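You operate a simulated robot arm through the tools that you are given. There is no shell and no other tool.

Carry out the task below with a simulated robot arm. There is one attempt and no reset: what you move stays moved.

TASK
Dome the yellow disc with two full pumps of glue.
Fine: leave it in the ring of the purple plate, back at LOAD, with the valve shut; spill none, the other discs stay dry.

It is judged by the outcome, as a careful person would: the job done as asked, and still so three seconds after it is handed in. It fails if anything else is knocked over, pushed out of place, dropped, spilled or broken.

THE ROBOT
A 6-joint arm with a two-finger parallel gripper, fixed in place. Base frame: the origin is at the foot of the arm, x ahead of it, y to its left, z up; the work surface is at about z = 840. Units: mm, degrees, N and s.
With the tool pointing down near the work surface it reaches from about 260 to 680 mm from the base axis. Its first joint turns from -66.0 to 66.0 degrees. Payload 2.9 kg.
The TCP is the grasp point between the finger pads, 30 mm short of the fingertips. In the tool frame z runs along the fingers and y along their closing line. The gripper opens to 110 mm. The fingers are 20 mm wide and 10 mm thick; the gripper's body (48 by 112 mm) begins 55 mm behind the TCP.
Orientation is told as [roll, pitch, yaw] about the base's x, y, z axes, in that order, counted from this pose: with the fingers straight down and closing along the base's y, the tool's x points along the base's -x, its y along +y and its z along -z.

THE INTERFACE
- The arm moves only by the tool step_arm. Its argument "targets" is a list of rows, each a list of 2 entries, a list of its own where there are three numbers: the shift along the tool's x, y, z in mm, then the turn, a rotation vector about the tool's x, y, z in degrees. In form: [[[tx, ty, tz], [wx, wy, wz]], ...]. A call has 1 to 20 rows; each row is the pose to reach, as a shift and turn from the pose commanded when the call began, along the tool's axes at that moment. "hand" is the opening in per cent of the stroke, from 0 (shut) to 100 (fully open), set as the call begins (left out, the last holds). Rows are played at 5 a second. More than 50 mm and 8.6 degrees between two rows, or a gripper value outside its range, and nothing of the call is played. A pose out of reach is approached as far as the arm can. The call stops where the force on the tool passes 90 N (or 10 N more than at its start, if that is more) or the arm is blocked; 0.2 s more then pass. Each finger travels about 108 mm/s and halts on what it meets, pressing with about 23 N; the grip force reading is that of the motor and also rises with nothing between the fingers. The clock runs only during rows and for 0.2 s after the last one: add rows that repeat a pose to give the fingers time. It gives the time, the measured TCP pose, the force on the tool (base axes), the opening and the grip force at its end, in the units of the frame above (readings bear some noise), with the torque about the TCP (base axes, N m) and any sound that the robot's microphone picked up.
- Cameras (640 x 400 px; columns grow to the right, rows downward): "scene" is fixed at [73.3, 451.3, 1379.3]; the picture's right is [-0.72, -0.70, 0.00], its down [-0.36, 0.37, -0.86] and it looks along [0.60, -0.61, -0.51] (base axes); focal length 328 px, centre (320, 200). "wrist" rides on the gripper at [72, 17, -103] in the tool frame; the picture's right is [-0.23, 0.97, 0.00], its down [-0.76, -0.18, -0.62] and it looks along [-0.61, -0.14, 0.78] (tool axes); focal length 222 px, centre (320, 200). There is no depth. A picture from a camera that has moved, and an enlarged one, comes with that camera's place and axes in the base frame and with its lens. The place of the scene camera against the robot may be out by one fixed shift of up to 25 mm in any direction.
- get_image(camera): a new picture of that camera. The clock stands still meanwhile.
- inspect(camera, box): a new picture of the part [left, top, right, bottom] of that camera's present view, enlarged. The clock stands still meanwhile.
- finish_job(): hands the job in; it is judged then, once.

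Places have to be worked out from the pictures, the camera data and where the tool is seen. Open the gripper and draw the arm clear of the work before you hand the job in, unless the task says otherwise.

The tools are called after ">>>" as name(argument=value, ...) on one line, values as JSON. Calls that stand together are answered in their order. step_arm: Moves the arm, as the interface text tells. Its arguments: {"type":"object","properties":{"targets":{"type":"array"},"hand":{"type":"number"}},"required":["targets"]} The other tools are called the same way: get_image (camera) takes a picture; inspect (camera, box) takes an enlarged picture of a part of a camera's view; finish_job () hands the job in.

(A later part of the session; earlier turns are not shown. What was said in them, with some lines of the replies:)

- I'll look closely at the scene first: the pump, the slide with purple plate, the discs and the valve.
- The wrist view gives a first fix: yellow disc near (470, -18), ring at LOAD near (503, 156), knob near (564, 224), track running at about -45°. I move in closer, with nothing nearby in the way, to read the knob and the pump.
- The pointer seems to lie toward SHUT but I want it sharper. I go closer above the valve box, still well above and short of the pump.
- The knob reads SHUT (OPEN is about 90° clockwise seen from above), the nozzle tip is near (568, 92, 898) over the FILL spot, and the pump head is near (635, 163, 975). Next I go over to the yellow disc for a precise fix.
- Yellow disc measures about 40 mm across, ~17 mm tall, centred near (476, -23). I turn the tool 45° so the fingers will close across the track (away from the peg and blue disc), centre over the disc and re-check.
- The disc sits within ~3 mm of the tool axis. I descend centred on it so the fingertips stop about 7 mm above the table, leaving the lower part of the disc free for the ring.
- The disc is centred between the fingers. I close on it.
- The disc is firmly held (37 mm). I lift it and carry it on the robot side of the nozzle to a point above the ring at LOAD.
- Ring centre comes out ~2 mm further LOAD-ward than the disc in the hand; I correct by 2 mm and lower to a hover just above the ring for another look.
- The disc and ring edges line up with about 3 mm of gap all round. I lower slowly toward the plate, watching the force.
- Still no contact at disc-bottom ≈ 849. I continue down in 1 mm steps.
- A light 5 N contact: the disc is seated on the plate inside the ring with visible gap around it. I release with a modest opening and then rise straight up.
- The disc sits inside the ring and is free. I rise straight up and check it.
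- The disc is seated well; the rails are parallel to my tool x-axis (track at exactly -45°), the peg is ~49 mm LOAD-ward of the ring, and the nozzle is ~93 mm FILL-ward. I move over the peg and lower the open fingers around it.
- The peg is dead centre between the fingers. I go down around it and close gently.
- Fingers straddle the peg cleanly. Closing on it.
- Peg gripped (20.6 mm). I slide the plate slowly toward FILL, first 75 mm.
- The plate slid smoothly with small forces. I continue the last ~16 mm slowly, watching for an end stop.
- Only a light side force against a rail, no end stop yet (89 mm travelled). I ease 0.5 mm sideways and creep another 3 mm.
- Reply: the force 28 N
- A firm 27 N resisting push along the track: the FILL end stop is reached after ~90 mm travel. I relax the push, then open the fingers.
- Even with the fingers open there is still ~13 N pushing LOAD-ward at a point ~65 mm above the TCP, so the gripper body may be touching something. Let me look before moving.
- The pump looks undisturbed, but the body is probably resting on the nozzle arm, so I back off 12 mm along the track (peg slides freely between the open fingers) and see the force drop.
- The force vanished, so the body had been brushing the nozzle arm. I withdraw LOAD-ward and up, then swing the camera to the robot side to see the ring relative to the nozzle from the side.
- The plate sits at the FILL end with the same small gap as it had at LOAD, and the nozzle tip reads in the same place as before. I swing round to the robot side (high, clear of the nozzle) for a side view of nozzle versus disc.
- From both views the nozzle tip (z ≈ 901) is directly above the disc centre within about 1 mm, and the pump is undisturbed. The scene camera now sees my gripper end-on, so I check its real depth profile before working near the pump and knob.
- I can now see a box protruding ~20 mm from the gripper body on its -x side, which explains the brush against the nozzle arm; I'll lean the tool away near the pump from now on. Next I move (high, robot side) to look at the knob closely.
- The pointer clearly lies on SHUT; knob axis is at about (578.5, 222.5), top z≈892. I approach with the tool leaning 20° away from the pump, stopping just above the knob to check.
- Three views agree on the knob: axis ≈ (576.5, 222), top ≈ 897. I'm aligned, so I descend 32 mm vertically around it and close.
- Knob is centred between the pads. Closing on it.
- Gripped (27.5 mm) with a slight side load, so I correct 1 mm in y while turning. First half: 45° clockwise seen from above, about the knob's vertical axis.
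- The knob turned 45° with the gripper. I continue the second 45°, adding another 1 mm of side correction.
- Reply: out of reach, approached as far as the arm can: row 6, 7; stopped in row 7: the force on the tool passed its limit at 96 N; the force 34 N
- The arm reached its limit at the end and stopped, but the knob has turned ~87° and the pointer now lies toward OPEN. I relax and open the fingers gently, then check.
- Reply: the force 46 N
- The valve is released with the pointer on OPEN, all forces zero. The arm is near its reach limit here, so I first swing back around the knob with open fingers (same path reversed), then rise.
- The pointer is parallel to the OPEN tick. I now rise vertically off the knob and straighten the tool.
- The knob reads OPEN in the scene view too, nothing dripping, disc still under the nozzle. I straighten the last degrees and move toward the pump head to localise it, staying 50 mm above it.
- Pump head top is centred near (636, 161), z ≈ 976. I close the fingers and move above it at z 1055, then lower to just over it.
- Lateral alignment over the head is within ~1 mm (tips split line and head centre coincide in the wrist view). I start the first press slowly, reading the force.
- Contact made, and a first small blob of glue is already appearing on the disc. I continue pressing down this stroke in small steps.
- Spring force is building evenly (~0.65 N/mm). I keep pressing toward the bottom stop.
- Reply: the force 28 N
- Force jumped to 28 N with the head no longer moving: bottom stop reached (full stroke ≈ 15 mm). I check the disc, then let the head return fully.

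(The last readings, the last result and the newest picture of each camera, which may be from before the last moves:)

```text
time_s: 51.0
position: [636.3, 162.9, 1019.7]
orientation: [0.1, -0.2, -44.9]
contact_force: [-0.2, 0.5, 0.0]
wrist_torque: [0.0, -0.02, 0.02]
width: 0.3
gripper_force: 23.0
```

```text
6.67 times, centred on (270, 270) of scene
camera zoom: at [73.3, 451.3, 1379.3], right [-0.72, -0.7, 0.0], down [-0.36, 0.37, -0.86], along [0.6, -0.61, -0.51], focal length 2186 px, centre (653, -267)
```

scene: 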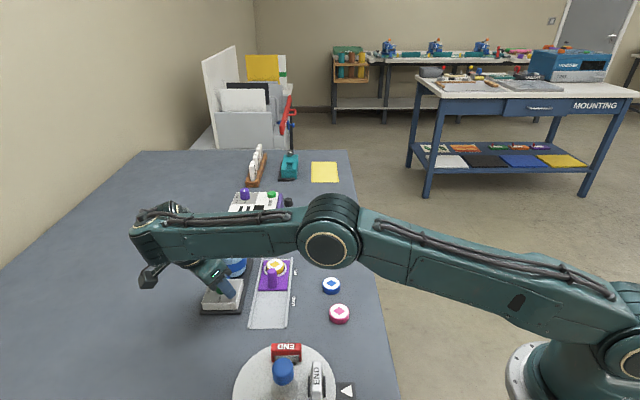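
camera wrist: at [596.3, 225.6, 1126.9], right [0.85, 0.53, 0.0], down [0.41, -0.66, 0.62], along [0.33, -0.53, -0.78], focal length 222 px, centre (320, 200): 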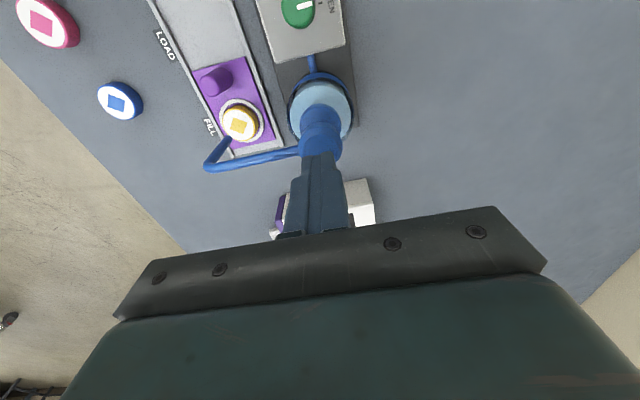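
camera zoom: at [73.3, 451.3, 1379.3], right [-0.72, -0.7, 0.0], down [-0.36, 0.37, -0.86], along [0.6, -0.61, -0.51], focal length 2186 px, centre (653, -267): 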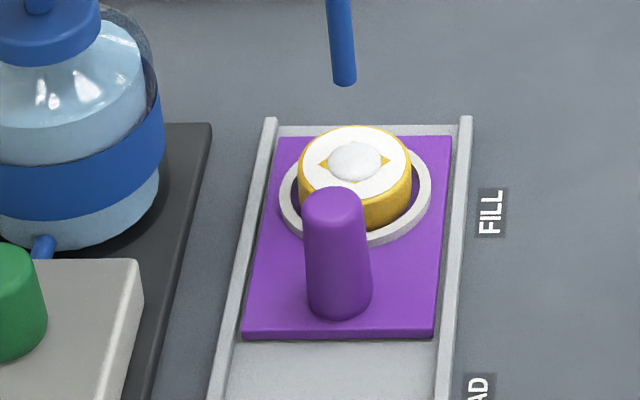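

The head is fully back up and one neat blob sits centred on the yellow disc. Now the second full pump, same stroke to the bottom.

>>> step_arm(targets=[[[0, 0, 5], [0, 0, 0]], [[0, 0, 9], [0, 0, 0]], [[0, 0, 12], [0, 0, 0]], [[0, 0, 15], [0, 0, 0]], [[0, 0, 18], [0, 0, 0]], [[0, 0, 21], [0, 0, 0]], [[0, 0, 24], [0, 0, 0]], [[0, 0, 27], [0, 0, 0]], [[0, 0, 30], [0, 0, 0]], [[0, 0, 30], [0, 0, 0]], [[0, 0, 30], [0, 0, 0]]])

>>> inspect(camera="scene", box=[240, 240, 300, 300])

```text
time_s: 53.4
position: [637.6, 162.4, 993.3]
orientation: [0.3, -0.1, -45.0]
contact_force: [-6.9, -4.3, 28.7]
wrist_torque: [-0.13, 0.3, 0.06]
width: 0.0
gripper_force: 22.6
```

```text
6.67 times, centred on (270, 270) of scene
camera zoom: at [72.5, 451.0, 1379.4], right [-0.72, -0.7, 0.0], down [-0.36, 0.37, -0.86], along [0.6, -0.61, -0.51], focal length 2186 px, centre (653, -267)
```

zoom: 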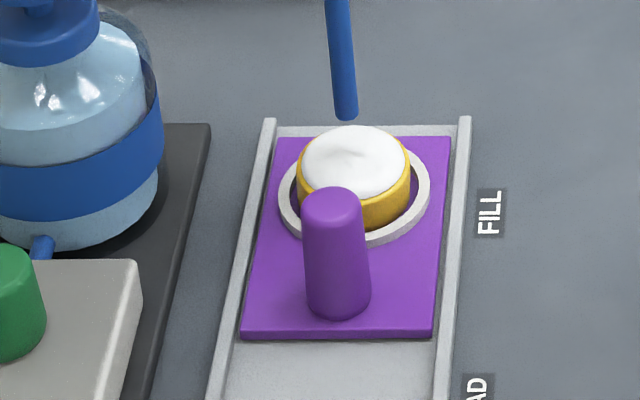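

The glue now forms a full dome covering the yellow disc, all within its rim. I let the head rise fully and climb clear.

>>> step_arm(targets=[[[0, 0, -4], [0, 0, 0]], [[0, 0, -9], [0, 0, 0]], [[0, 0, -14], [0, 0, 0]], [[0, 0, -19], [0, 0, 0]], [[0, 0, -25], [0, 0, 0]], [[0, 0, -45], [0, 0, 0]], [[0, 0, -67], [0, 0, 0]], [[0, 0, -67], [0, 0, 0]]])

>>> inspect(camera="scene", box=[190, 190, 310, 300])

>>> inspect(camera="scene", box=[240, 240, 300, 300])

```text
time_s: 55.2
position: [632.0, 163.0, 1055.8]
orientation: [0.0, -0.1, -44.9]
contact_force: [-0.7, -0.4, -0.2]
wrist_torque: [0.04, -0.01, 0.01]
width: 0.1
gripper_force: 22.8
out of reach, approached as far as the arm can: row 7, 8
```

```text
3.64 times, centred on (250, 245) of scene
camera zoom: at [73.2, 451.3, 1379.3], right [-0.72, -0.7, 0.0], down [-0.36, 0.37, -0.86], along [0.6, -0.61, -0.51], focal length 1192 px, centre (574, 36)
```

zoom: 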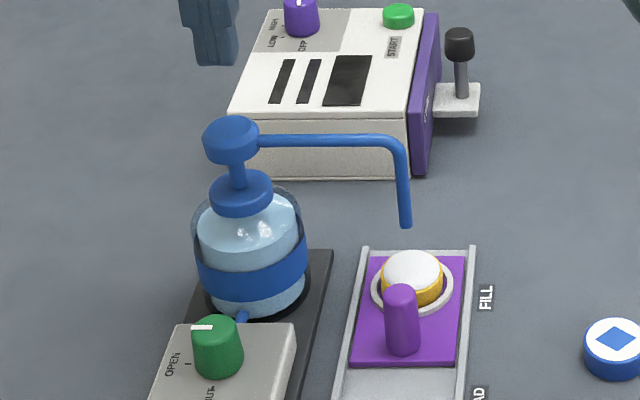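

```text
6.67 times, centred on (270, 270) of scene
camera zoom: at [73.2, 451.3, 1379.3], right [-0.72, -0.7, 0.0], down [-0.36, 0.37, -0.86], along [0.6, -0.61, -0.51], focal length 2186 px, centre (653, -267)
```

zoom: 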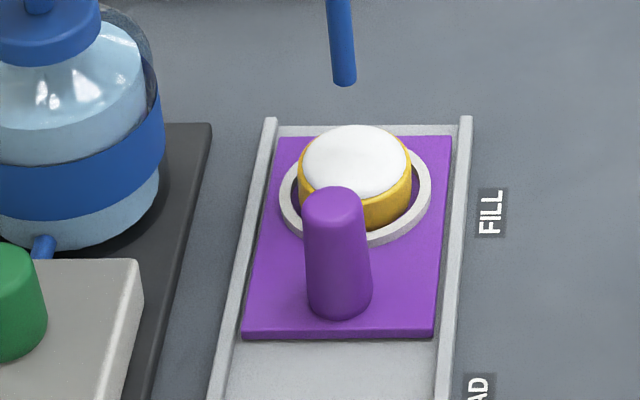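

The dome is complete and clean; pump head is up. Next the valve must be shut: I move back to above the knob and open the fingers.

>>> step_arm(targets=[[[30, 1.4, 0], [0, 0, 0]], [[60, 2.8, 0], [0, 0, 0]], [[89, 4.2, 5], [0, 0, 0]], [[89, 4.2, 5], [0, 0, 0]]], hand=48)

>>> inspect(camera="wrist", box=[240, 60, 400, 180])

```text
time_s: 56.2
position: [572.0, 228.9, 1050.8]
orientation: [0.1, -0.1, -44.9]
contact_force: [-0.3, 0.4, 0.8]
wrist_torque: [0.0, 0.0, 0.01]
width: 52.9
gripper_force: 0.1
```

```text
3.33 times, centred on (320, 120) of wrist
camera zoom: at [532.6, 291.9, 1153.2], right [0.85, 0.53, 0.0], down [0.41, -0.66, 0.62], along [0.33, -0.53, -0.78], focal length 740 px, centre (320, 467)
```

zoom: 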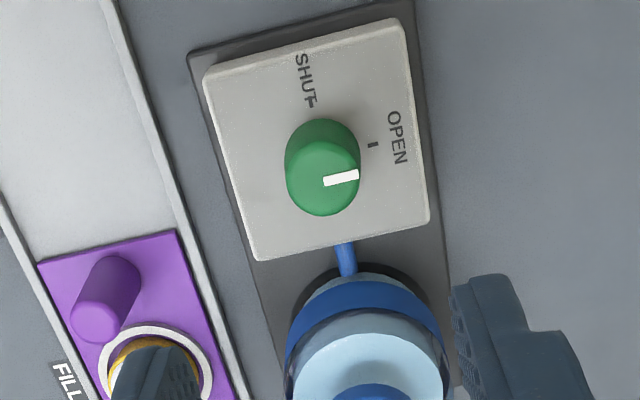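

Knob at tool offset (-7, 0), as wanted for the leaned approach. I lean 20° away from the pump and descend to just above the knob.

>>> step_arm(targets=[[[0, 0, 30], [0, -7, 0]], [[0, 0, 62], [0, -14, 0]], [[0, 0, 92], [0, -20, 0]], [[0, 0, 112], [0, -20, 0]], [[0, 0, 112], [0, -20, 0]]])

>>> inspect(camera="wrist", box=[240, 80, 420, 220])

>>> inspect(camera="scene", box=[170, 180, 310, 310])

```text
time_s: 57.4
position: [572.5, 228.5, 939.1]
orientation: [0.0, -20.1, -44.9]
contact_force: [-0.6, 0.1, 0.4]
wrist_torque: [0.02, 0.01, 0.0]
width: 52.6
gripper_force: 0.0
```

```text
2.86 times, centred on (330, 150) of wrist
camera zoom: at [510.6, 314.1, 1009.7], right [0.84, 0.54, 0.08], down [0.23, -0.48, 0.85], along [0.49, -0.69, -0.53], focal length 635 px, centre (291, 343)
```

zoom: 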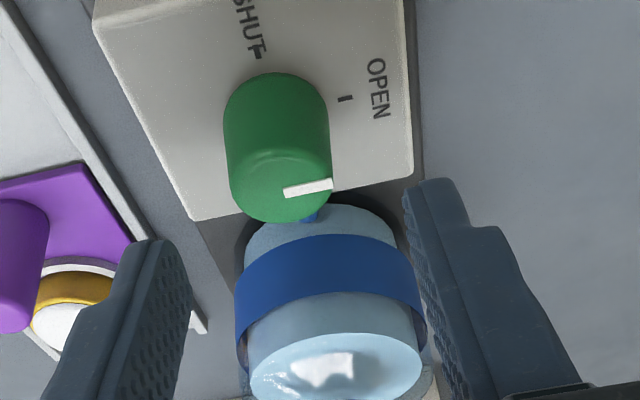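

```text
3.08 times, centred on (240, 245) of scene
camera zoom: at [73.2, 451.3, 1379.3], right [-0.72, -0.7, 0.0], down [-0.36, 0.37, -0.86], along [0.6, -0.61, -0.51], focal length 1009 px, centre (566, 62)
```

zoom: 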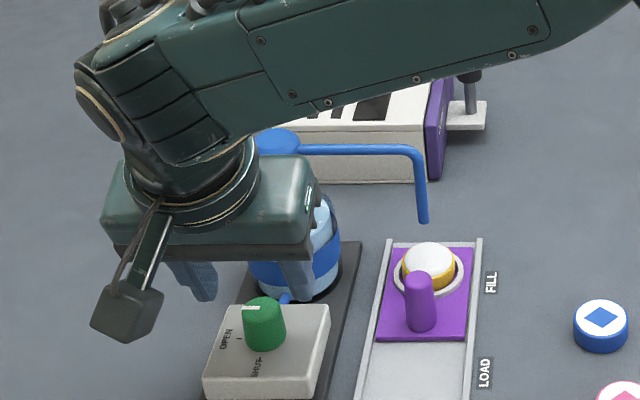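

Aligned. I descend 34 mm around the knob and grip it.

>>> step_arm(targets=[[[3.4, -0.2, 9.4], [0, 0, 0]], [[6.8, -0.4, 18.8], [0, 0, 0]], [[9.6, -0.4, 26.3], [0, 0, 0]], [[11.6, -0.4, 32], [0, 0, 0]], [[11.6, -0.4, 32], [0, 0, 0]]])

>>> inspect(camera="wrist", box=[240, 80, 420, 220])

>>> step_arm(targets=[[[0, 0, 0], [0, 0, 0]], [[0, 0, 0], [0, 0, 0]], [[0, 0, 0], [0, 0, 0]], [[0, 0, 0], [0, 0, 0]]], hand=0)

>>> inspect(camera="wrist", box=[240, 80, 420, 220])

```text
time_s: 58.6
position: [572.1, 229.2, 905.2]
orientation: [0.2, -20.1, -45.1]
contact_force: [-1.0, 0.3, -0.6]
wrist_torque: [0.01, 0.05, 0.01]
width: 52.8
gripper_force: 0.0
```

```text
2.86 times, centred on (330, 150) of wrist
camera zoom: at [510.5, 314.1, 975.5], right [0.84, 0.54, 0.08], down [0.23, -0.48, 0.85], along [0.49, -0.69, -0.53], focal length 635 px, centre (291, 343)
```

zoom: 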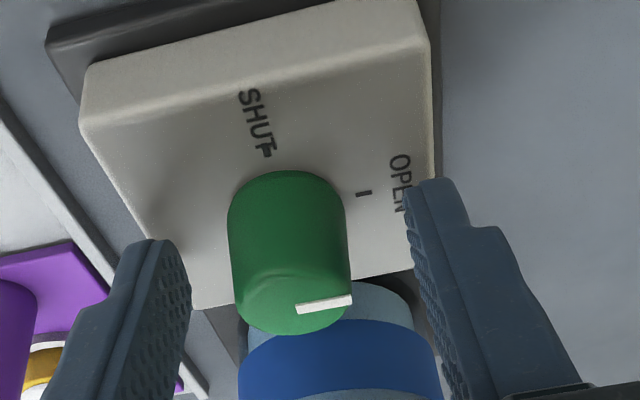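

```text
time_s: 59.6
position: [573.4, 227.8, 904.6]
orientation: [0.0, -20.0, -45.0]
contact_force: [-3.4, -3.4, 0.4]
wrist_torque: [-0.1, 0.07, -0.02]
width: 27.2
gripper_force: 45.3
```

```text
2.86 times, centred on (330, 150) of wrist
camera zoom: at [510.3, 314.0, 975.5], right [0.84, 0.54, 0.08], down [0.23, -0.48, 0.85], along [0.49, -0.69, -0.53], focal length 635 px, centre (291, 343)
```

zoom: 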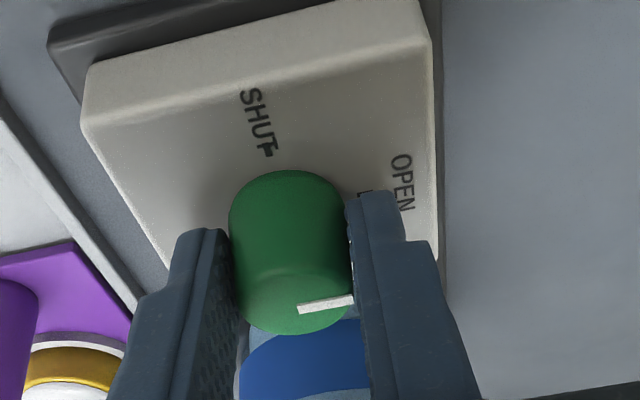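

Good centred grip. I turn 45° counter-clockwise (toward SHUT) about the knob axis.

>>> step_arm(targets=[[[0, -1.2, 0], [-2.57, 0, -7.05]], [[-0.2, -2.1, 0.1], [-5.13, 0, -14.1]], [[-0.5, -3.0, 0.2], [-7.7, 0, -21.15]], [[-0.9, -3.8, 0.3], [-10.26, 0, -28.2]], [[-1.4, -4.5, 0.5], [-12.8, 0, -35.25]], [[-1.9, -5.2, 0.7], [-15.4, 0, -42.3]], [[-1.9, -5.2, 0.7], [-15.4, 0, -42.3]]])

>>> inspect(camera="wrist", box=[240, 80, 420, 220])

```text
time_s: 61.2
position: [570.4, 222.5, 904.8]
orientation: [0.0, -20.2, 0.2]
contact_force: [-4.8, 1.6, 1.8]
wrist_torque: [0.0, 0.34, 0.01]
width: 27.1
gripper_force: 45.3
```

```text
2.86 times, centred on (330, 150) of wrist
camera zoom: at [466.0, 240.5, 975.5], right [0.21, 0.97, 0.08], down [0.5, -0.18, 0.85], along [0.84, -0.14, -0.53], focal length 635 px, centre (291, 343)
```

zoom: 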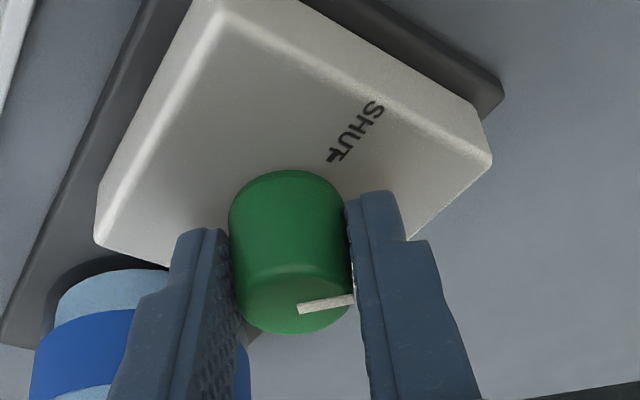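

The knob followed 45° cleanly. I open, swing the open fingers back 45° around the knob, and regrip for the second half.

>>> step_arm(targets=[[[0, 0, 0], [0, 0, 0]], [[0, 0, 0], [0, 0, 0]], [[0, 0, 0], [0, 0, 0]]], hand=48)

>>> step_arm(targets=[[[0, 0.9, 0], [2.57, 0, 7.05]], [[-0.2, 1.8, 0.1], [5.13, 0, 14.1]], [[-0.5, 2.7, 0.2], [7.7, 0, 21.15]], [[-0.9, 3.5, 0.3], [10.26, 0, 28.2]], [[-1.4, 4.3, 0.5], [12.8, 0, 35.25]], [[-1.9, 5.0, 0.7], [15.4, 0, 42.3]], [[-1.9, 5.0, 0.7], [15.4, 0, 42.3]]])

>>> inspect(camera="wrist", box=[240, 80, 420, 220])

```text
time_s: 62.0
position: [569.9, 223.2, 904.2]
orientation: [0.1, -20.0, 0.1]
contact_force: [0.9, 0.0, 0.8]
wrist_torque: [0.01, 0.0, 0.01]
width: 53.0
gripper_force: 0.1
```

```text
time_s: 63.6
position: [572.1, 228.0, 905.1]
orientation: [0.0, -20.2, -45.1]
contact_force: [-0.4, -0.1, -0.7]
wrist_torque: [0.0, 0.0, 0.0]
width: 52.7
gripper_force: 0.1
```

```text
2.86 times, centred on (330, 150) of wrist
camera zoom: at [510.4, 313.8, 975.5], right [0.84, 0.54, 0.08], down [0.23, -0.48, 0.85], along [0.49, -0.69, -0.53], focal length 635 px, centre (291, 343)
```

zoom: 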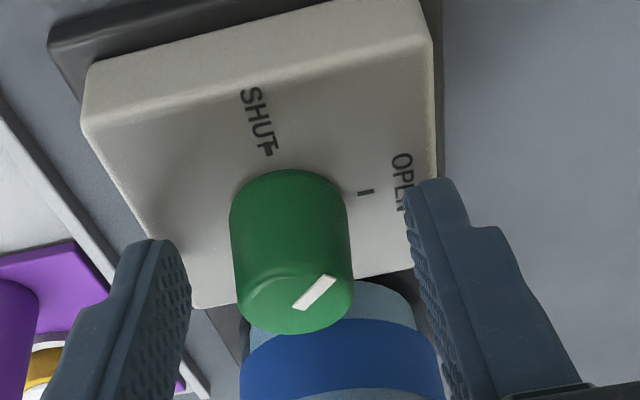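

The pointer is halfway. Regrip and turn the second 45° toward SHUT.

>>> step_arm(targets=[[[0, 0, 0], [0, 0, 0]], [[0, 0, 0], [0, 0, 0]], [[0, 0, 0], [0, 0, 0]], [[0, 0, 0], [0, 0, 0]]], hand=0)

>>> step_arm(targets=[[[0, -1.0, 0], [-2.57, 0, -7.05]], [[-0.2, -1.9, 0.1], [-5.13, 0, -14.1]], [[-0.5, -2.8, 0.2], [-7.7, 0, -21.15]], [[-0.9, -3.6, 0.3], [-10.26, 0, -28.2]], [[-1.4, -4.3, 0.5], [-12.8, 0, -35.25]], [[-1.9, -5.0, 0.7], [-15.4, 0, -42.3]], [[-1.9, -5.0, 0.7], [-15.4, 0, -42.3]]])

>>> inspect(camera="wrist", box=[240, 80, 420, 220])

```text
time_s: 64.6
position: [572.8, 227.3, 905.4]
orientation: [0.1, -20.1, -44.9]
contact_force: [-0.5, 0.9, -0.5]
wrist_torque: [0.01, -0.08, -0.01]
width: 27.4
gripper_force: 45.1
```

```text
time_s: 66.2
position: [569.7, 223.1, 904.6]
orientation: [0.0, -20.0, 0.2]
contact_force: [1.2, 5.5, 0.4]
wrist_torque: [0.12, 0.2, -0.29]
width: 27.3
gripper_force: 45.1
```

```text
2.86 times, centred on (330, 150) of wrist
camera zoom: at [466.1, 240.5, 975.5], right [0.21, 0.97, 0.08], down [0.5, -0.18, 0.85], along [0.84, -0.14, -0.53], focal length 635 px, centre (291, 343)
```

zoom: 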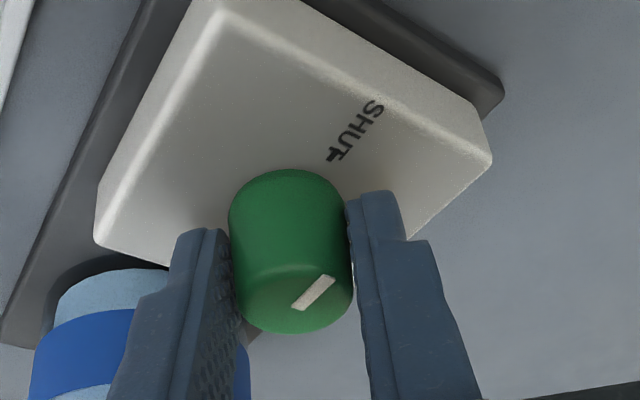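

The pointer is back in exactly the original SHUT picture, and a small counter-torque shows it is against its stop. I release and rise off the knob.

>>> step_arm(targets=[[[0, 0, 0], [0, 0, 0]], [[0, 0, 0], [0, 0, 0]], [[0, 0, 0], [0, 0, 0]]], hand=50)

>>> step_arm(targets=[[[-6.8, 0, -18.8], [0, 0, 0]], [[-17, 0, -47], [0, 0, 0]], [[-27, 0, -75], [0, 7, 0]], [[-38, 0, -103], [0, 14, 0]], [[-48, 0, -131], [0, 20, 0]], [[-48, 0, -131], [0, 20, 0]]])

>>> get_image(camera="wrist")

>>> inspect(camera="wrist", box=[240, 60, 400, 180])

>>> inspect(camera="scene", box=[190, 200, 310, 330])

```text
time_s: 67.0
position: [569.3, 222.6, 903.7]
orientation: [0.0, -20.1, 0.0]
contact_force: [0.6, 0.4, 0.1]
wrist_torque: [0.0, -0.01, 0.0]
width: 55.0
gripper_force: 0.1
```

```text
time_s: 68.4
position: [570.9, 222.7, 1043.5]
orientation: [0.0, 0.0, 0.1]
contact_force: [-0.4, -0.1, -0.3]
wrist_torque: [0.0, 0.02, 0.03]
width: 54.8
gripper_force: 0.1
```

```text
taken
camera wrist: at [497.4, 240.2, 1146.8], right [0.23, 0.97, 0.0], down [0.76, -0.18, 0.62], along [0.61, -0.14, -0.78], focal length 222 px, centre (320, 200)
```

wrist: 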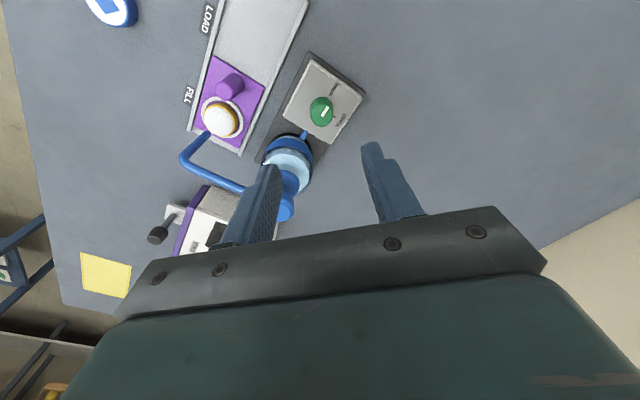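

```text
3.33 times, centred on (320, 120) of wrist
camera zoom: at [497.4, 240.2, 1146.8], right [0.23, 0.97, 0.0], down [0.76, -0.18, 0.62], along [0.61, -0.14, -0.78], focal length 740 px, centre (320, 467)
```

zoom: 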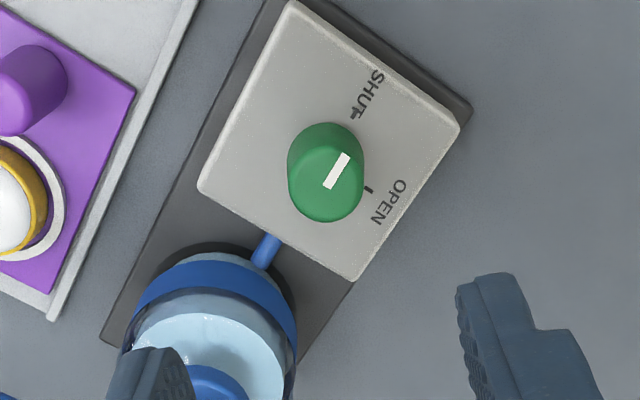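

```text
3.08 times, centred on (250, 265) of scene
camera zoom: at [73.3, 451.3, 1379.3], right [-0.72, -0.7, 0.0], down [-0.36, 0.37, -0.86], along [0.6, -0.61, -0.51], focal length 1009 px, centre (535, 0)
```

zoom: 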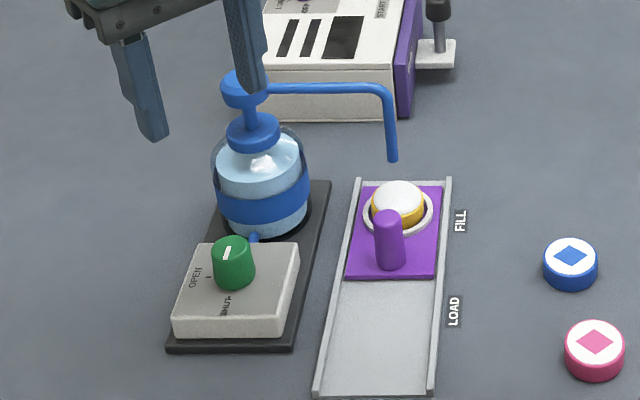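

Valve confirmed SHUT, pump up, dome intact. Now I go over the peg at FILL to bring the plate back; I stay high and turn back to yaw -45°.

>>> step_arm(targets=[[[15, -10, 0], [0, 0, 7.5]], [[33, -22, 0], [0, 0, 15]], [[50, -35, 0], [0, 0, 22.5]], [[60, -52, 0], [0, 0, 30]], [[57, -72, 0], [0, 0, 37.5]], [[52, -88, 5], [0, 0, 45]], [[52, -88, 5], [0, 0, 45]]])

>>> get_image(camera="wrist")

>>> inspect(camera="wrist", box=[240, 70, 400, 210])

```text
time_s: 70.0
position: [518.7, 134.6, 1039.4]
orientation: [0.2, -0.1, -44.9]
contact_force: [-0.2, 0.1, 0.5]
wrist_torque: [0.0, 0.01, 0.01]
width: 55.0
gripper_force: 0.1
```

```text
taken
camera wrist: at [478.9, 198.4, 1141.2], right [0.85, 0.53, 0.0], down [0.41, -0.66, 0.62], along [0.33, -0.53, -0.78], focal length 222 px, centre (320, 200)
```

wrist: 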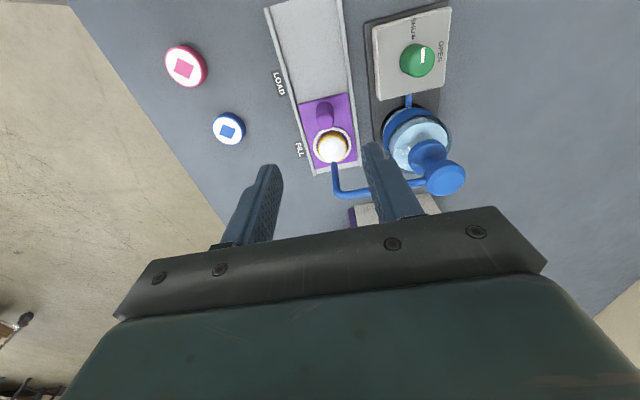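

```text
2.86 times, centred on (320, 140) of wrist
camera zoom: at [478.9, 198.4, 1141.2], right [0.85, 0.53, 0.0], down [0.41, -0.66, 0.62], along [0.33, -0.53, -0.78], focal length 635 px, centre (320, 371)
```

zoom: 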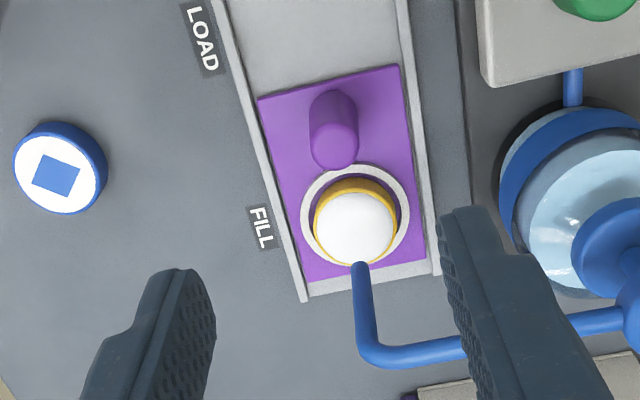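

Peg at FILL is near (530.7, 126.2). I lean the tool 20° LOAD-ward (box well away from the nozzle arm) and descend to just above the peg for a check.

>>> step_arm(targets=[[[-3, 1.5, 25], [0, -7, 0]], [[-6, 2.9, 50], [0, -14, 0]], [[-7.8, 2.9, 75], [0, -20, 0]], [[-7.8, 2.9, 95], [0, -20, 0]], [[-7.8, 2.9, 95], [0, -20, 0]]], hand=45)

>>> get_image(camera="wrist")

>>> inspect(camera="wrist", box=[240, 70, 400, 210])

>>> inspect(camera="scene", box=[200, 180, 320, 320])

```text
time_s: 71.2
position: [525.2, 131.3, 941.8]
orientation: [0.1, -20.2, -44.9]
contact_force: [-0.8, -0.7, 0.7]
wrist_torque: [0.01, 0.02, 0.02]
width: 49.7
gripper_force: 0.1
```

```text
taken
camera wrist: at [463.9, 217.3, 1013.7], right [0.84, 0.54, 0.08], down [0.23, -0.48, 0.85], along [0.49, -0.69, -0.53], focal length 222 px, centre (320, 200)
```

wrist: 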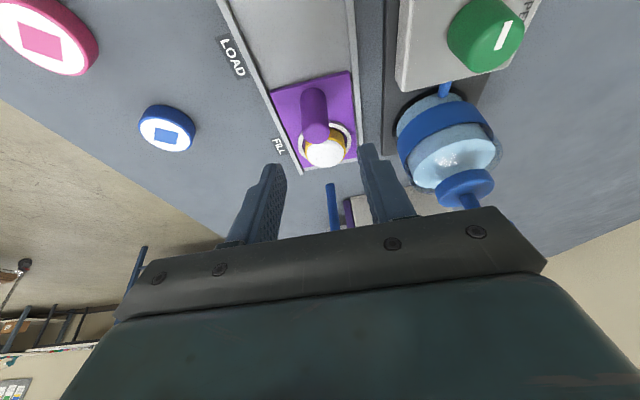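

```text
2.86 times, centred on (320, 140) of wrist
camera zoom: at [463.9, 217.3, 1013.7], right [0.84, 0.54, 0.08], down [0.23, -0.48, 0.85], along [0.49, -0.69, -0.53], focal length 635 px, centre (320, 371)
```

zoom: 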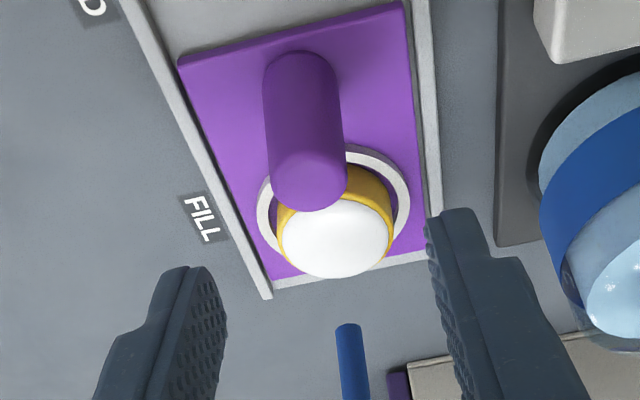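

```text
2.86 times, centred on (260, 250) of scene
camera zoom: at [73.2, 451.3, 1379.3], right [-0.72, -0.7, 0.0], down [-0.36, 0.37, -0.86], along [0.6, -0.61, -0.51], focal length 937 px, centre (491, 57)
```

zoom: 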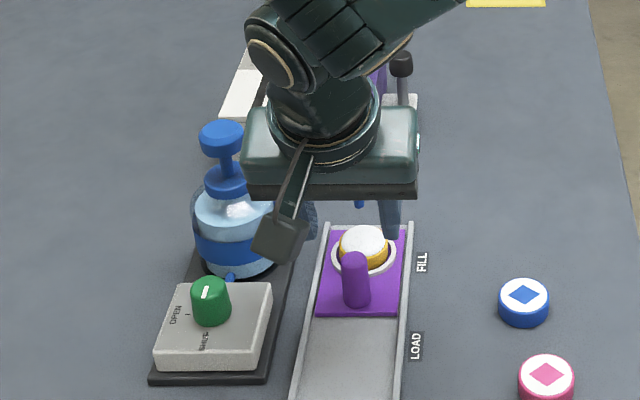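

Combining both views, the peg axis is ~10 mm FILL-ward of the TCP and its top at ~885. I shift 4.5 mm FILL-ward and descend around the peg, clear of plate and ring.

>>> step_arm(targets=[[[0, 0.5, 13], [0, 0, 0]], [[4, 0.5, 24], [0, 0, 0]], [[8, 0.5, 35], [0, 0, 0]], [[11.5, 0.5, 45], [0, 0, 0]], [[14.5, 0.5, 53], [0, 0, 0]], [[14.5, 0.5, 53], [0, 0, 0]]])

>>> inspect(camera="wrist", box=[240, 70, 400, 210])

>>> inspect(camera="scene", box=[200, 190, 320, 310])

```text
time_s: 72.6
position: [529.1, 128.6, 887.8]
orientation: [0.1, -20.1, -45.0]
contact_force: [-0.4, 0.3, 0.7]
wrist_torque: [-0.03, 0.0, -0.06]
width: 49.1
gripper_force: 0.1
```

```text
2.86 times, centred on (320, 140) of wrist
camera zoom: at [468.0, 214.1, 959.5], right [0.84, 0.54, 0.08], down [0.23, -0.48, 0.85], along [0.49, -0.69, -0.53], focal length 635 px, centre (320, 371)
```

zoom: 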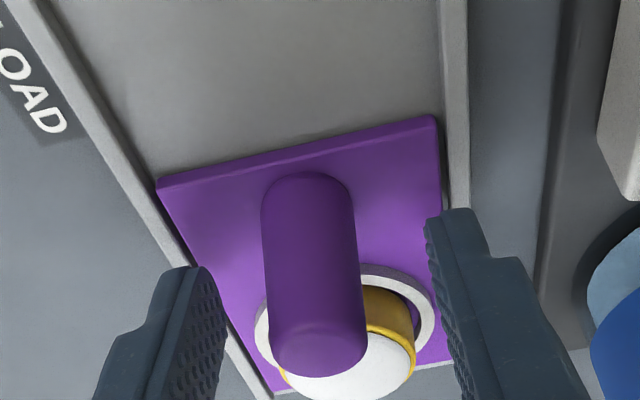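

```text
3.33 times, centred on (260, 250) of scene
camera zoom: at [73.3, 451.3, 1379.3], right [-0.72, -0.7, 0.0], down [-0.36, 0.37, -0.86], along [0.6, -0.61, -0.51], focal length 1093 px, centre (520, 33)
```

zoom: 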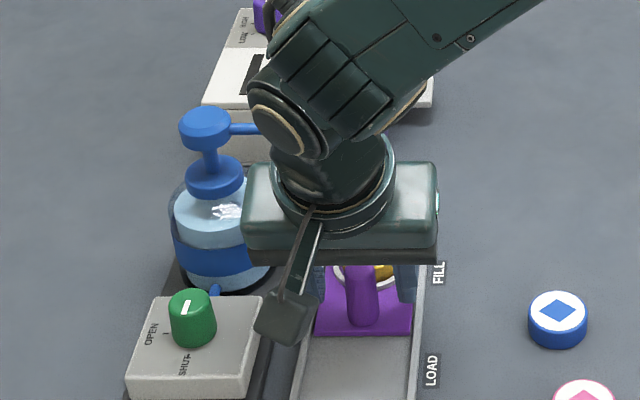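

Peg is between the fingers, about 1 mm off to one side; I correct that and close on it.

>>> step_arm(targets=[[[0, -0.9, 0], [0, 0, 0]], [[0, -0.9, 0], [0, 0, 0]]])

>>> step_arm(targets=[[[0, 0, 0], [0, 0, 0]], [[0, 0, 0], [0, 0, 0]], [[0, 0, 0], [0, 0, 0]], [[0, 0, 0], [0, 0, 0]]], hand=0)

>>> inspect(camera="wrist", box=[240, 70, 400, 210])

```text
time_s: 73.2
position: [530.1, 127.4, 888.5]
orientation: [0.0, -20.1, -44.9]
contact_force: [-0.1, 0.1, 0.0]
wrist_torque: [0.0, -0.01, -0.02]
width: 49.8
gripper_force: 0.1
```

```text
time_s: 74.2
position: [530.2, 126.4, 889.3]
orientation: [0.1, -20.1, -44.9]
contact_force: [1.3, 0.3, -1.3]
wrist_torque: [0.02, -0.02, -0.02]
width: 21.0
gripper_force: 45.5
```

```text
2.86 times, centred on (320, 140) of wrist
camera zoom: at [467.6, 213.5, 959.8], right [0.84, 0.54, 0.08], down [0.23, -0.48, 0.85], along [0.49, -0.69, -0.53], focal length 635 px, centre (320, 371)
```

zoom: 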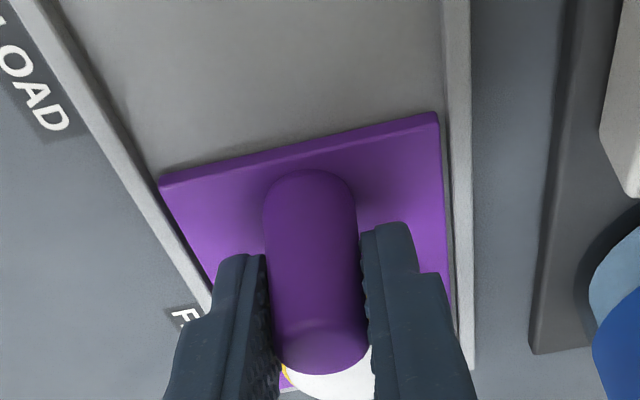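

Firm grip, almost no side force. I slide the plate slowly back toward LOAD, 75 mm first.

>>> step_arm(targets=[[[2.8, 0, -1.0], [0, 0, 0]], [[7.5, 0, -2.7], [0, 0, 0]], [[14.1, 0, -5.1], [0, 0, 0]], [[21.6, 0, -7.9], [0, 0, 0]], [[29.1, 0, -10.6], [0, 0, 0]], [[36.6, 0, -13.3], [0, 0, 0]], [[44.2, 0, -16.1], [0, 0, 0]], [[51.7, 0, -18.8], [0, 0, 0]], [[59.2, 0, -21.6], [0, 0, 0]], [[65.8, 0, -24.0], [0, 0, 0]], [[70.5, 0, -25.7], [0, 0, 0]], [[70.5, 0, -25.7], [0, 0, 0]]])

>>> inspect(camera="scene", box=[200, 200, 320, 340])

>>> get_image(camera="wrist")

```text
time_s: 76.8
position: [476.1, 180.8, 889.2]
orientation: [0.2, -20.1, -45.0]
contact_force: [4.2, 4.9, -2.9]
wrist_torque: [-0.17, -0.5, 0.0]
width: 21.0
gripper_force: 44.6
```

```text
2.86 times, centred on (260, 270) of scene
camera zoom: at [73.4, 451.5, 1379.2], right [-0.72, -0.7, 0.0], down [-0.36, 0.37, -0.86], along [0.6, -0.61, -0.51], focal length 937 px, centre (491, 0)
```

zoom: 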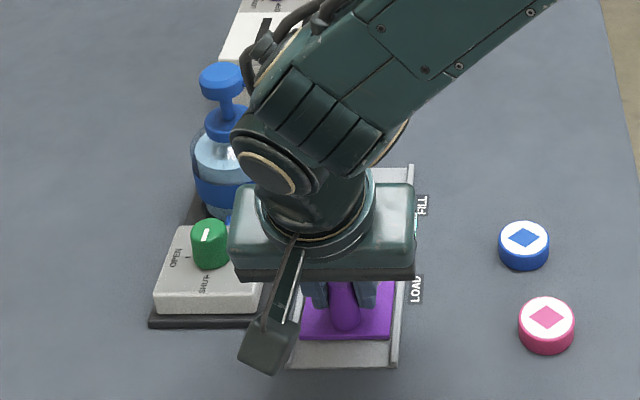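

```text
taken
camera wrist: at [414.0, 266.9, 959.9], right [0.84, 0.54, 0.08], down [0.23, -0.48, 0.85], along [0.5, -0.69, -0.53], focal length 222 px, centre (320, 200)
```

wrist: 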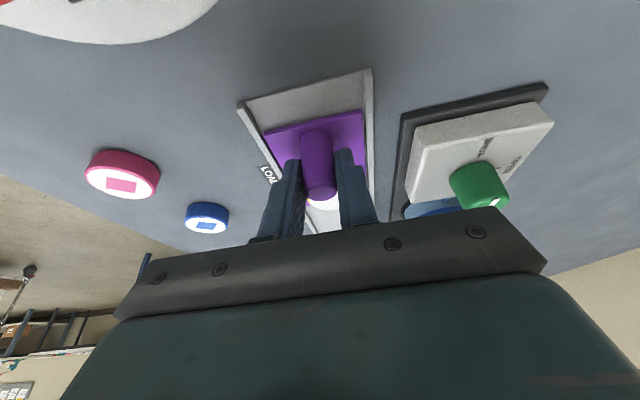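

75 mm done smoothly, ~15 mm of tray left. I creep on toward the LOAD end, watching for the stop.

>>> step_arm(targets=[[[2.8, 0.3, -1.0], [0, 0, 0]], [[5.6, 0.4, -2.05], [0, 0, 0]], [[8.5, 0.4, -3.1], [0, 0, 0]], [[11.3, 0.4, -4.1], [0, 0, 0]], [[12.2, 0.4, -4.4], [0, 0, 0]], [[12.2, 0.4, -4.4], [0, 0, 0]]])

>>> inspect(camera="wrist", box=[230, 60, 390, 200])

```text
time_s: 78.2
position: [466.1, 190.7, 888.6]
orientation: [0.1, -20.0, -44.9]
contact_force: [1.2, 1.8, 1.5]
wrist_torque: [-0.1, -0.26, -0.05]
width: 20.9
gripper_force: 45.1
```

```text
2.86 times, centred on (310, 130) of wrist
camera zoom: at [405.1, 276.1, 959.9], right [0.84, 0.54, 0.08], down [0.23, -0.48, 0.85], along [0.49, -0.69, -0.53], focal length 635 px, centre (349, 400)
```

zoom: 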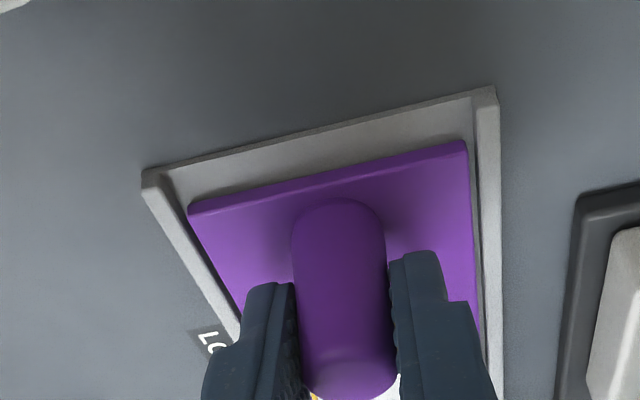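

88 mm back, no stop yet. I ease on 1–2 mm more to find the LOAD stop.

>>> step_arm(targets=[[[0.7, 0, -0.25], [0, 0, 0]], [[1.4, 0, -0.5], [0, 0, 0]], [[2.1, 0, -0.75], [0, 0, 0]], [[2.1, 0, -0.75], [0, 0, 0]], [[2.1, 0, -0.75], [0, 0, 0]]])

>>> inspect(camera="wrist", box=[230, 60, 390, 200])

```text
time_s: 79.4
position: [465.2, 191.3, 888.2]
orientation: [0.0, -20.0, -45.1]
contact_force: [5.3, -5.9, -0.3]
wrist_torque: [0.27, 0.21, -0.04]
width: 21.1
gripper_force: 45.2
```

```text
2.86 times, centred on (310, 130) of wrist
camera zoom: at [404.1, 277.3, 959.8], right [0.84, 0.54, 0.08], down [0.23, -0.48, 0.85], along [0.49, -0.69, -0.53], focal length 635 px, centre (349, 400)
```

zoom: 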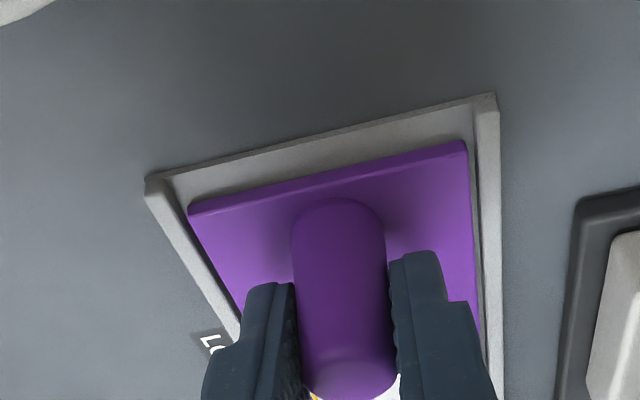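

Force now pushes back toward FILL (8 N) after ~90 mm: the LOAD stop. I confirm with 0.7 mm more, then relax.

>>> step_arm(targets=[[[0.7, 0, -0.25], [0, 0, 0]], [[0.7, 0, -0.25], [0, 0, 0]], [[0.7, 0, -0.25], [0, 0, 0]]])

>>> step_arm(targets=[[[-0.7, 0, 0.25], [0, 0, 0]], [[-1.1, 0, 0.4], [0, 0, 0]], [[-1.1, 0, 0.4], [0, 0, 0]]])

```text
time_s: 80.2
position: [465.4, 191.6, 889.6]
orientation: [0.2, -20.2, -45.2]
contact_force: [13.1, -10.8, -3.9]
wrist_torque: [-0.22, -0.31, 0.01]
width: 21.0
gripper_force: 44.8
```

```text
time_s: 81.0
position: [467.1, 192.3, 889.2]
orientation: [-0.1, -20.1, -44.8]
contact_force: [4.6, -7.5, -0.6]
wrist_torque: [-0.96, -0.86, 0.0]
width: 20.9
gripper_force: 44.8
```

Stop confirmed (force doubled, no motion). I open the fingers and leave vertically.

>>> step_arm(targets=[[[0, 0, 0], [0, 0, 0]], [[0, 0, 0], [0, 0, 0]], [[0, 0, 0], [0, 0, 0]]], hand=45)

>>> inspect(camera="wrist", box=[230, 60, 390, 200])

```text
time_s: 81.8
position: [466.2, 191.7, 889.5]
orientation: [0.0, -20.1, -44.9]
contact_force: [0.0, 0.1, -0.3]
wrist_torque: [0.02, 0.01, -0.01]
width: 49.5
gripper_force: 0.0
```

```text
2.86 times, centred on (310, 130) of wrist
camera zoom: at [404.2, 277.4, 959.9], right [0.84, 0.54, 0.08], down [0.23, -0.48, 0.85], along [0.49, -0.69, -0.53], focal length 635 px, centre (349, 400)
```

zoom: 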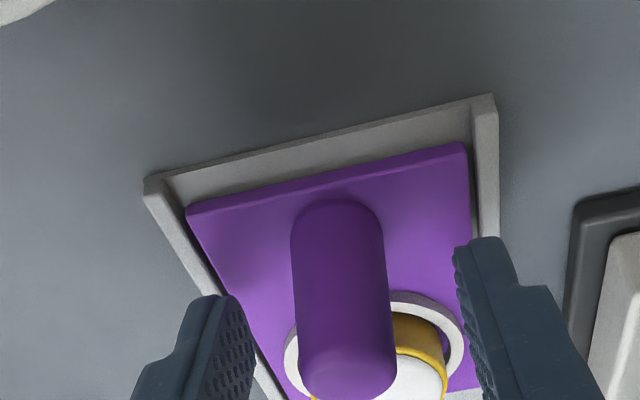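

All forces zero, peg free. I rise vertically, straighten, and draw back toward the robot for a final check.

>>> step_arm(targets=[[[-7, 0, -19], [0, 0, 0]], [[-17, 0, -47], [0, 0, 0]], [[-31, 0, -84], [0, 0, 0]], [[-45, 0, -122], [0, 7, 0]], [[-58, 0, -160], [0, 14, 0]], [[-72, 0, -197], [0, 20, 0]], [[-72, 0, -197], [0, 20, 0]]])

>>> get_image(camera="wrist")

>>> inspect(camera="wrist", box=[250, 80, 410, 220])

>>> get_image(camera="scene")

```text
time_s: 83.4
position: [464.8, 191.7, 1099.6]
orientation: [0.1, 0.0, -44.9]
contact_force: [-0.7, 0.0, 0.2]
wrist_torque: [-0.01, -0.02, -0.03]
width: 49.7
gripper_force: 0.0
```

```text
taken
camera wrist: at [424.7, 255.1, 1201.6], right [0.85, 0.53, 0.0], down [0.41, -0.66, 0.62], along [0.33, -0.53, -0.78], focal length 222 px, centre (320, 200)
```

wrist: 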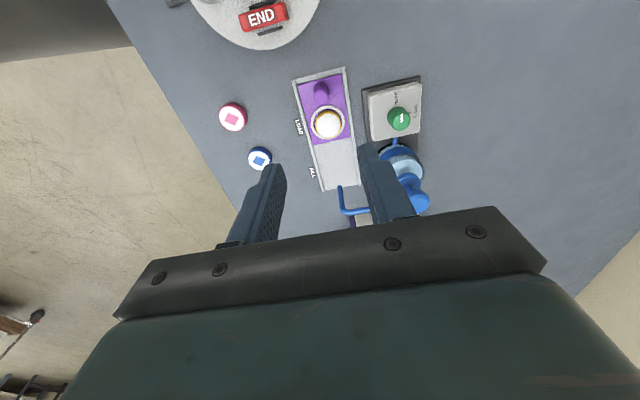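

```text
2.86 times, centred on (330, 150) of wrist
camera zoom: at [424.7, 255.1, 1201.6], right [0.85, 0.53, 0.0], down [0.41, -0.66, 0.62], along [0.33, -0.53, -0.78], focal length 635 px, centre (291, 343)
```

zoom: 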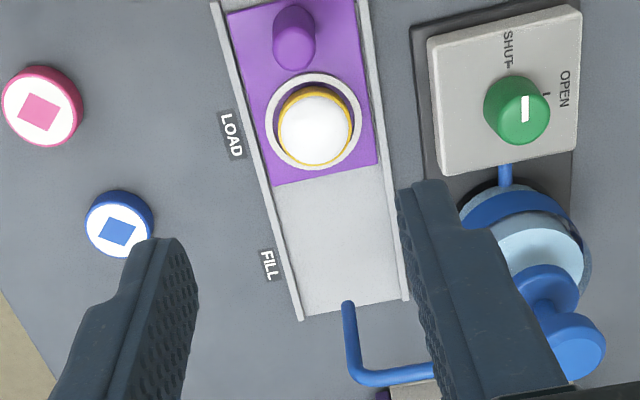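

```text
taken
```

scene: 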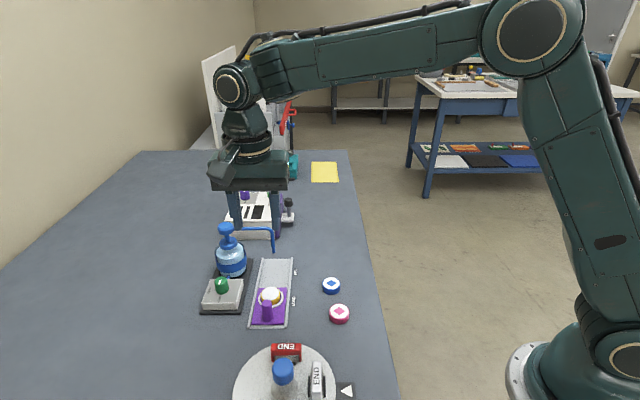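

The domed disc is back at LOAD in the ring, valve on SHUT, other discs dry. I retreat to the starting area with the gripper open and inspect once more.

>>> step_arm(targets=[[[24, -18, -20], [0, 0, 0]], [[48, -36, -41], [0, 0, 0]], [[72, -55, -62], [0, 0, 0]], [[97, -73, -82], [0, 0, 0]], [[97, -73, -82], [0, 0, 0]]], hand=100)

>>> inspect(camera="scene", box=[190, 180, 370, 340])

>>> inspect(camera="scene", box=[195, 250, 305, 335])

```text
time_s: 84.6
position: [344.9, 208.1, 1180.8]
orientation: [0.1, -0.1, -45.0]
contact_force: [0.3, 0.2, 0.7]
wrist_torque: [-0.02, -0.01, -0.05]
width: 109.9
gripper_force: 0.1
```

```text
2.50 times, centred on (280, 260) of scene
camera zoom: at [73.2, 451.3, 1379.3], right [-0.72, -0.7, 0.0], down [-0.36, 0.37, -0.86], along [0.6, -0.61, -0.51], focal length 820 px, centre (420, 50)
```

zoom: 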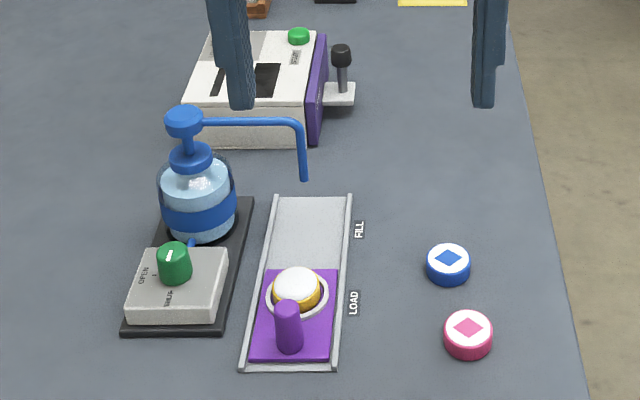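

```text
4.71 times, centred on (250, 292) of scene
camera zoom: at [73.2, 451.3, 1379.3], right [-0.72, -0.7, 0.0], down [-0.36, 0.37, -0.86], along [0.6, -0.61, -0.51], focal length 1543 px, centre (649, -235)
```

zoom: 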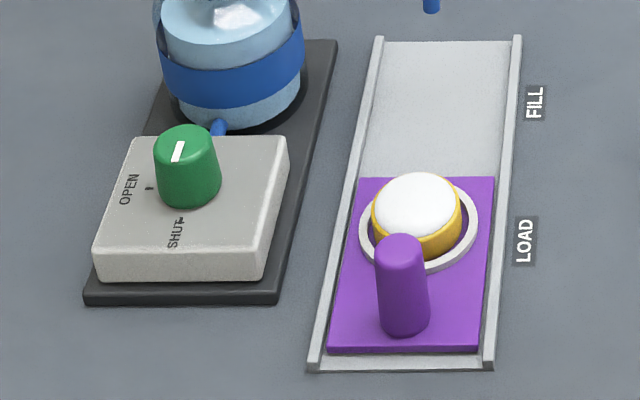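

The final pictures match the start pixel for pixel for plate, knob and pump. The yellow disc is fully domed inside the ring at LOAD, the valve is on SHUT, no glue is spilled and the other discs are dry. The arm is clear with the gripper open, so I hand the job in.

>>> finish_job()

```text
The job is handed in.
```

The yellow disc is domed with two full pumps of glue. It sits in the purple plate's ring, with the plate back against its LOAD stop and the valve on SHUT. I handed the job in with the gripper open and the arm drawn clear.

- **Pumps:** both strokes went down to the bottom stop and the head came all the way back up. The glue covers the disc's top. I saw none spilled, and the pink and blue discs are dry.
- **Positions:** in the last scene picture, the plate, knob and pump line up with where they started.

Two things went less smoothly than planned:

- **Nozzle arm:** while I slid the plate to FILL, a box on the gripper pressed against the nozzle arm. The force reading there was up to about 27 N, part of it from the plate reaching its FILL stop. The nozzle measured in the same place afterwards, within about 1 mm of the disc centre.
- **Valve:** while I opened it, the arm reached its limit at about 87° and the force briefly hit 96 N, which stopped the move. The pointer was already on OPEN and both pumps dispensed normally. I shut it afterwards in two 45° turns.
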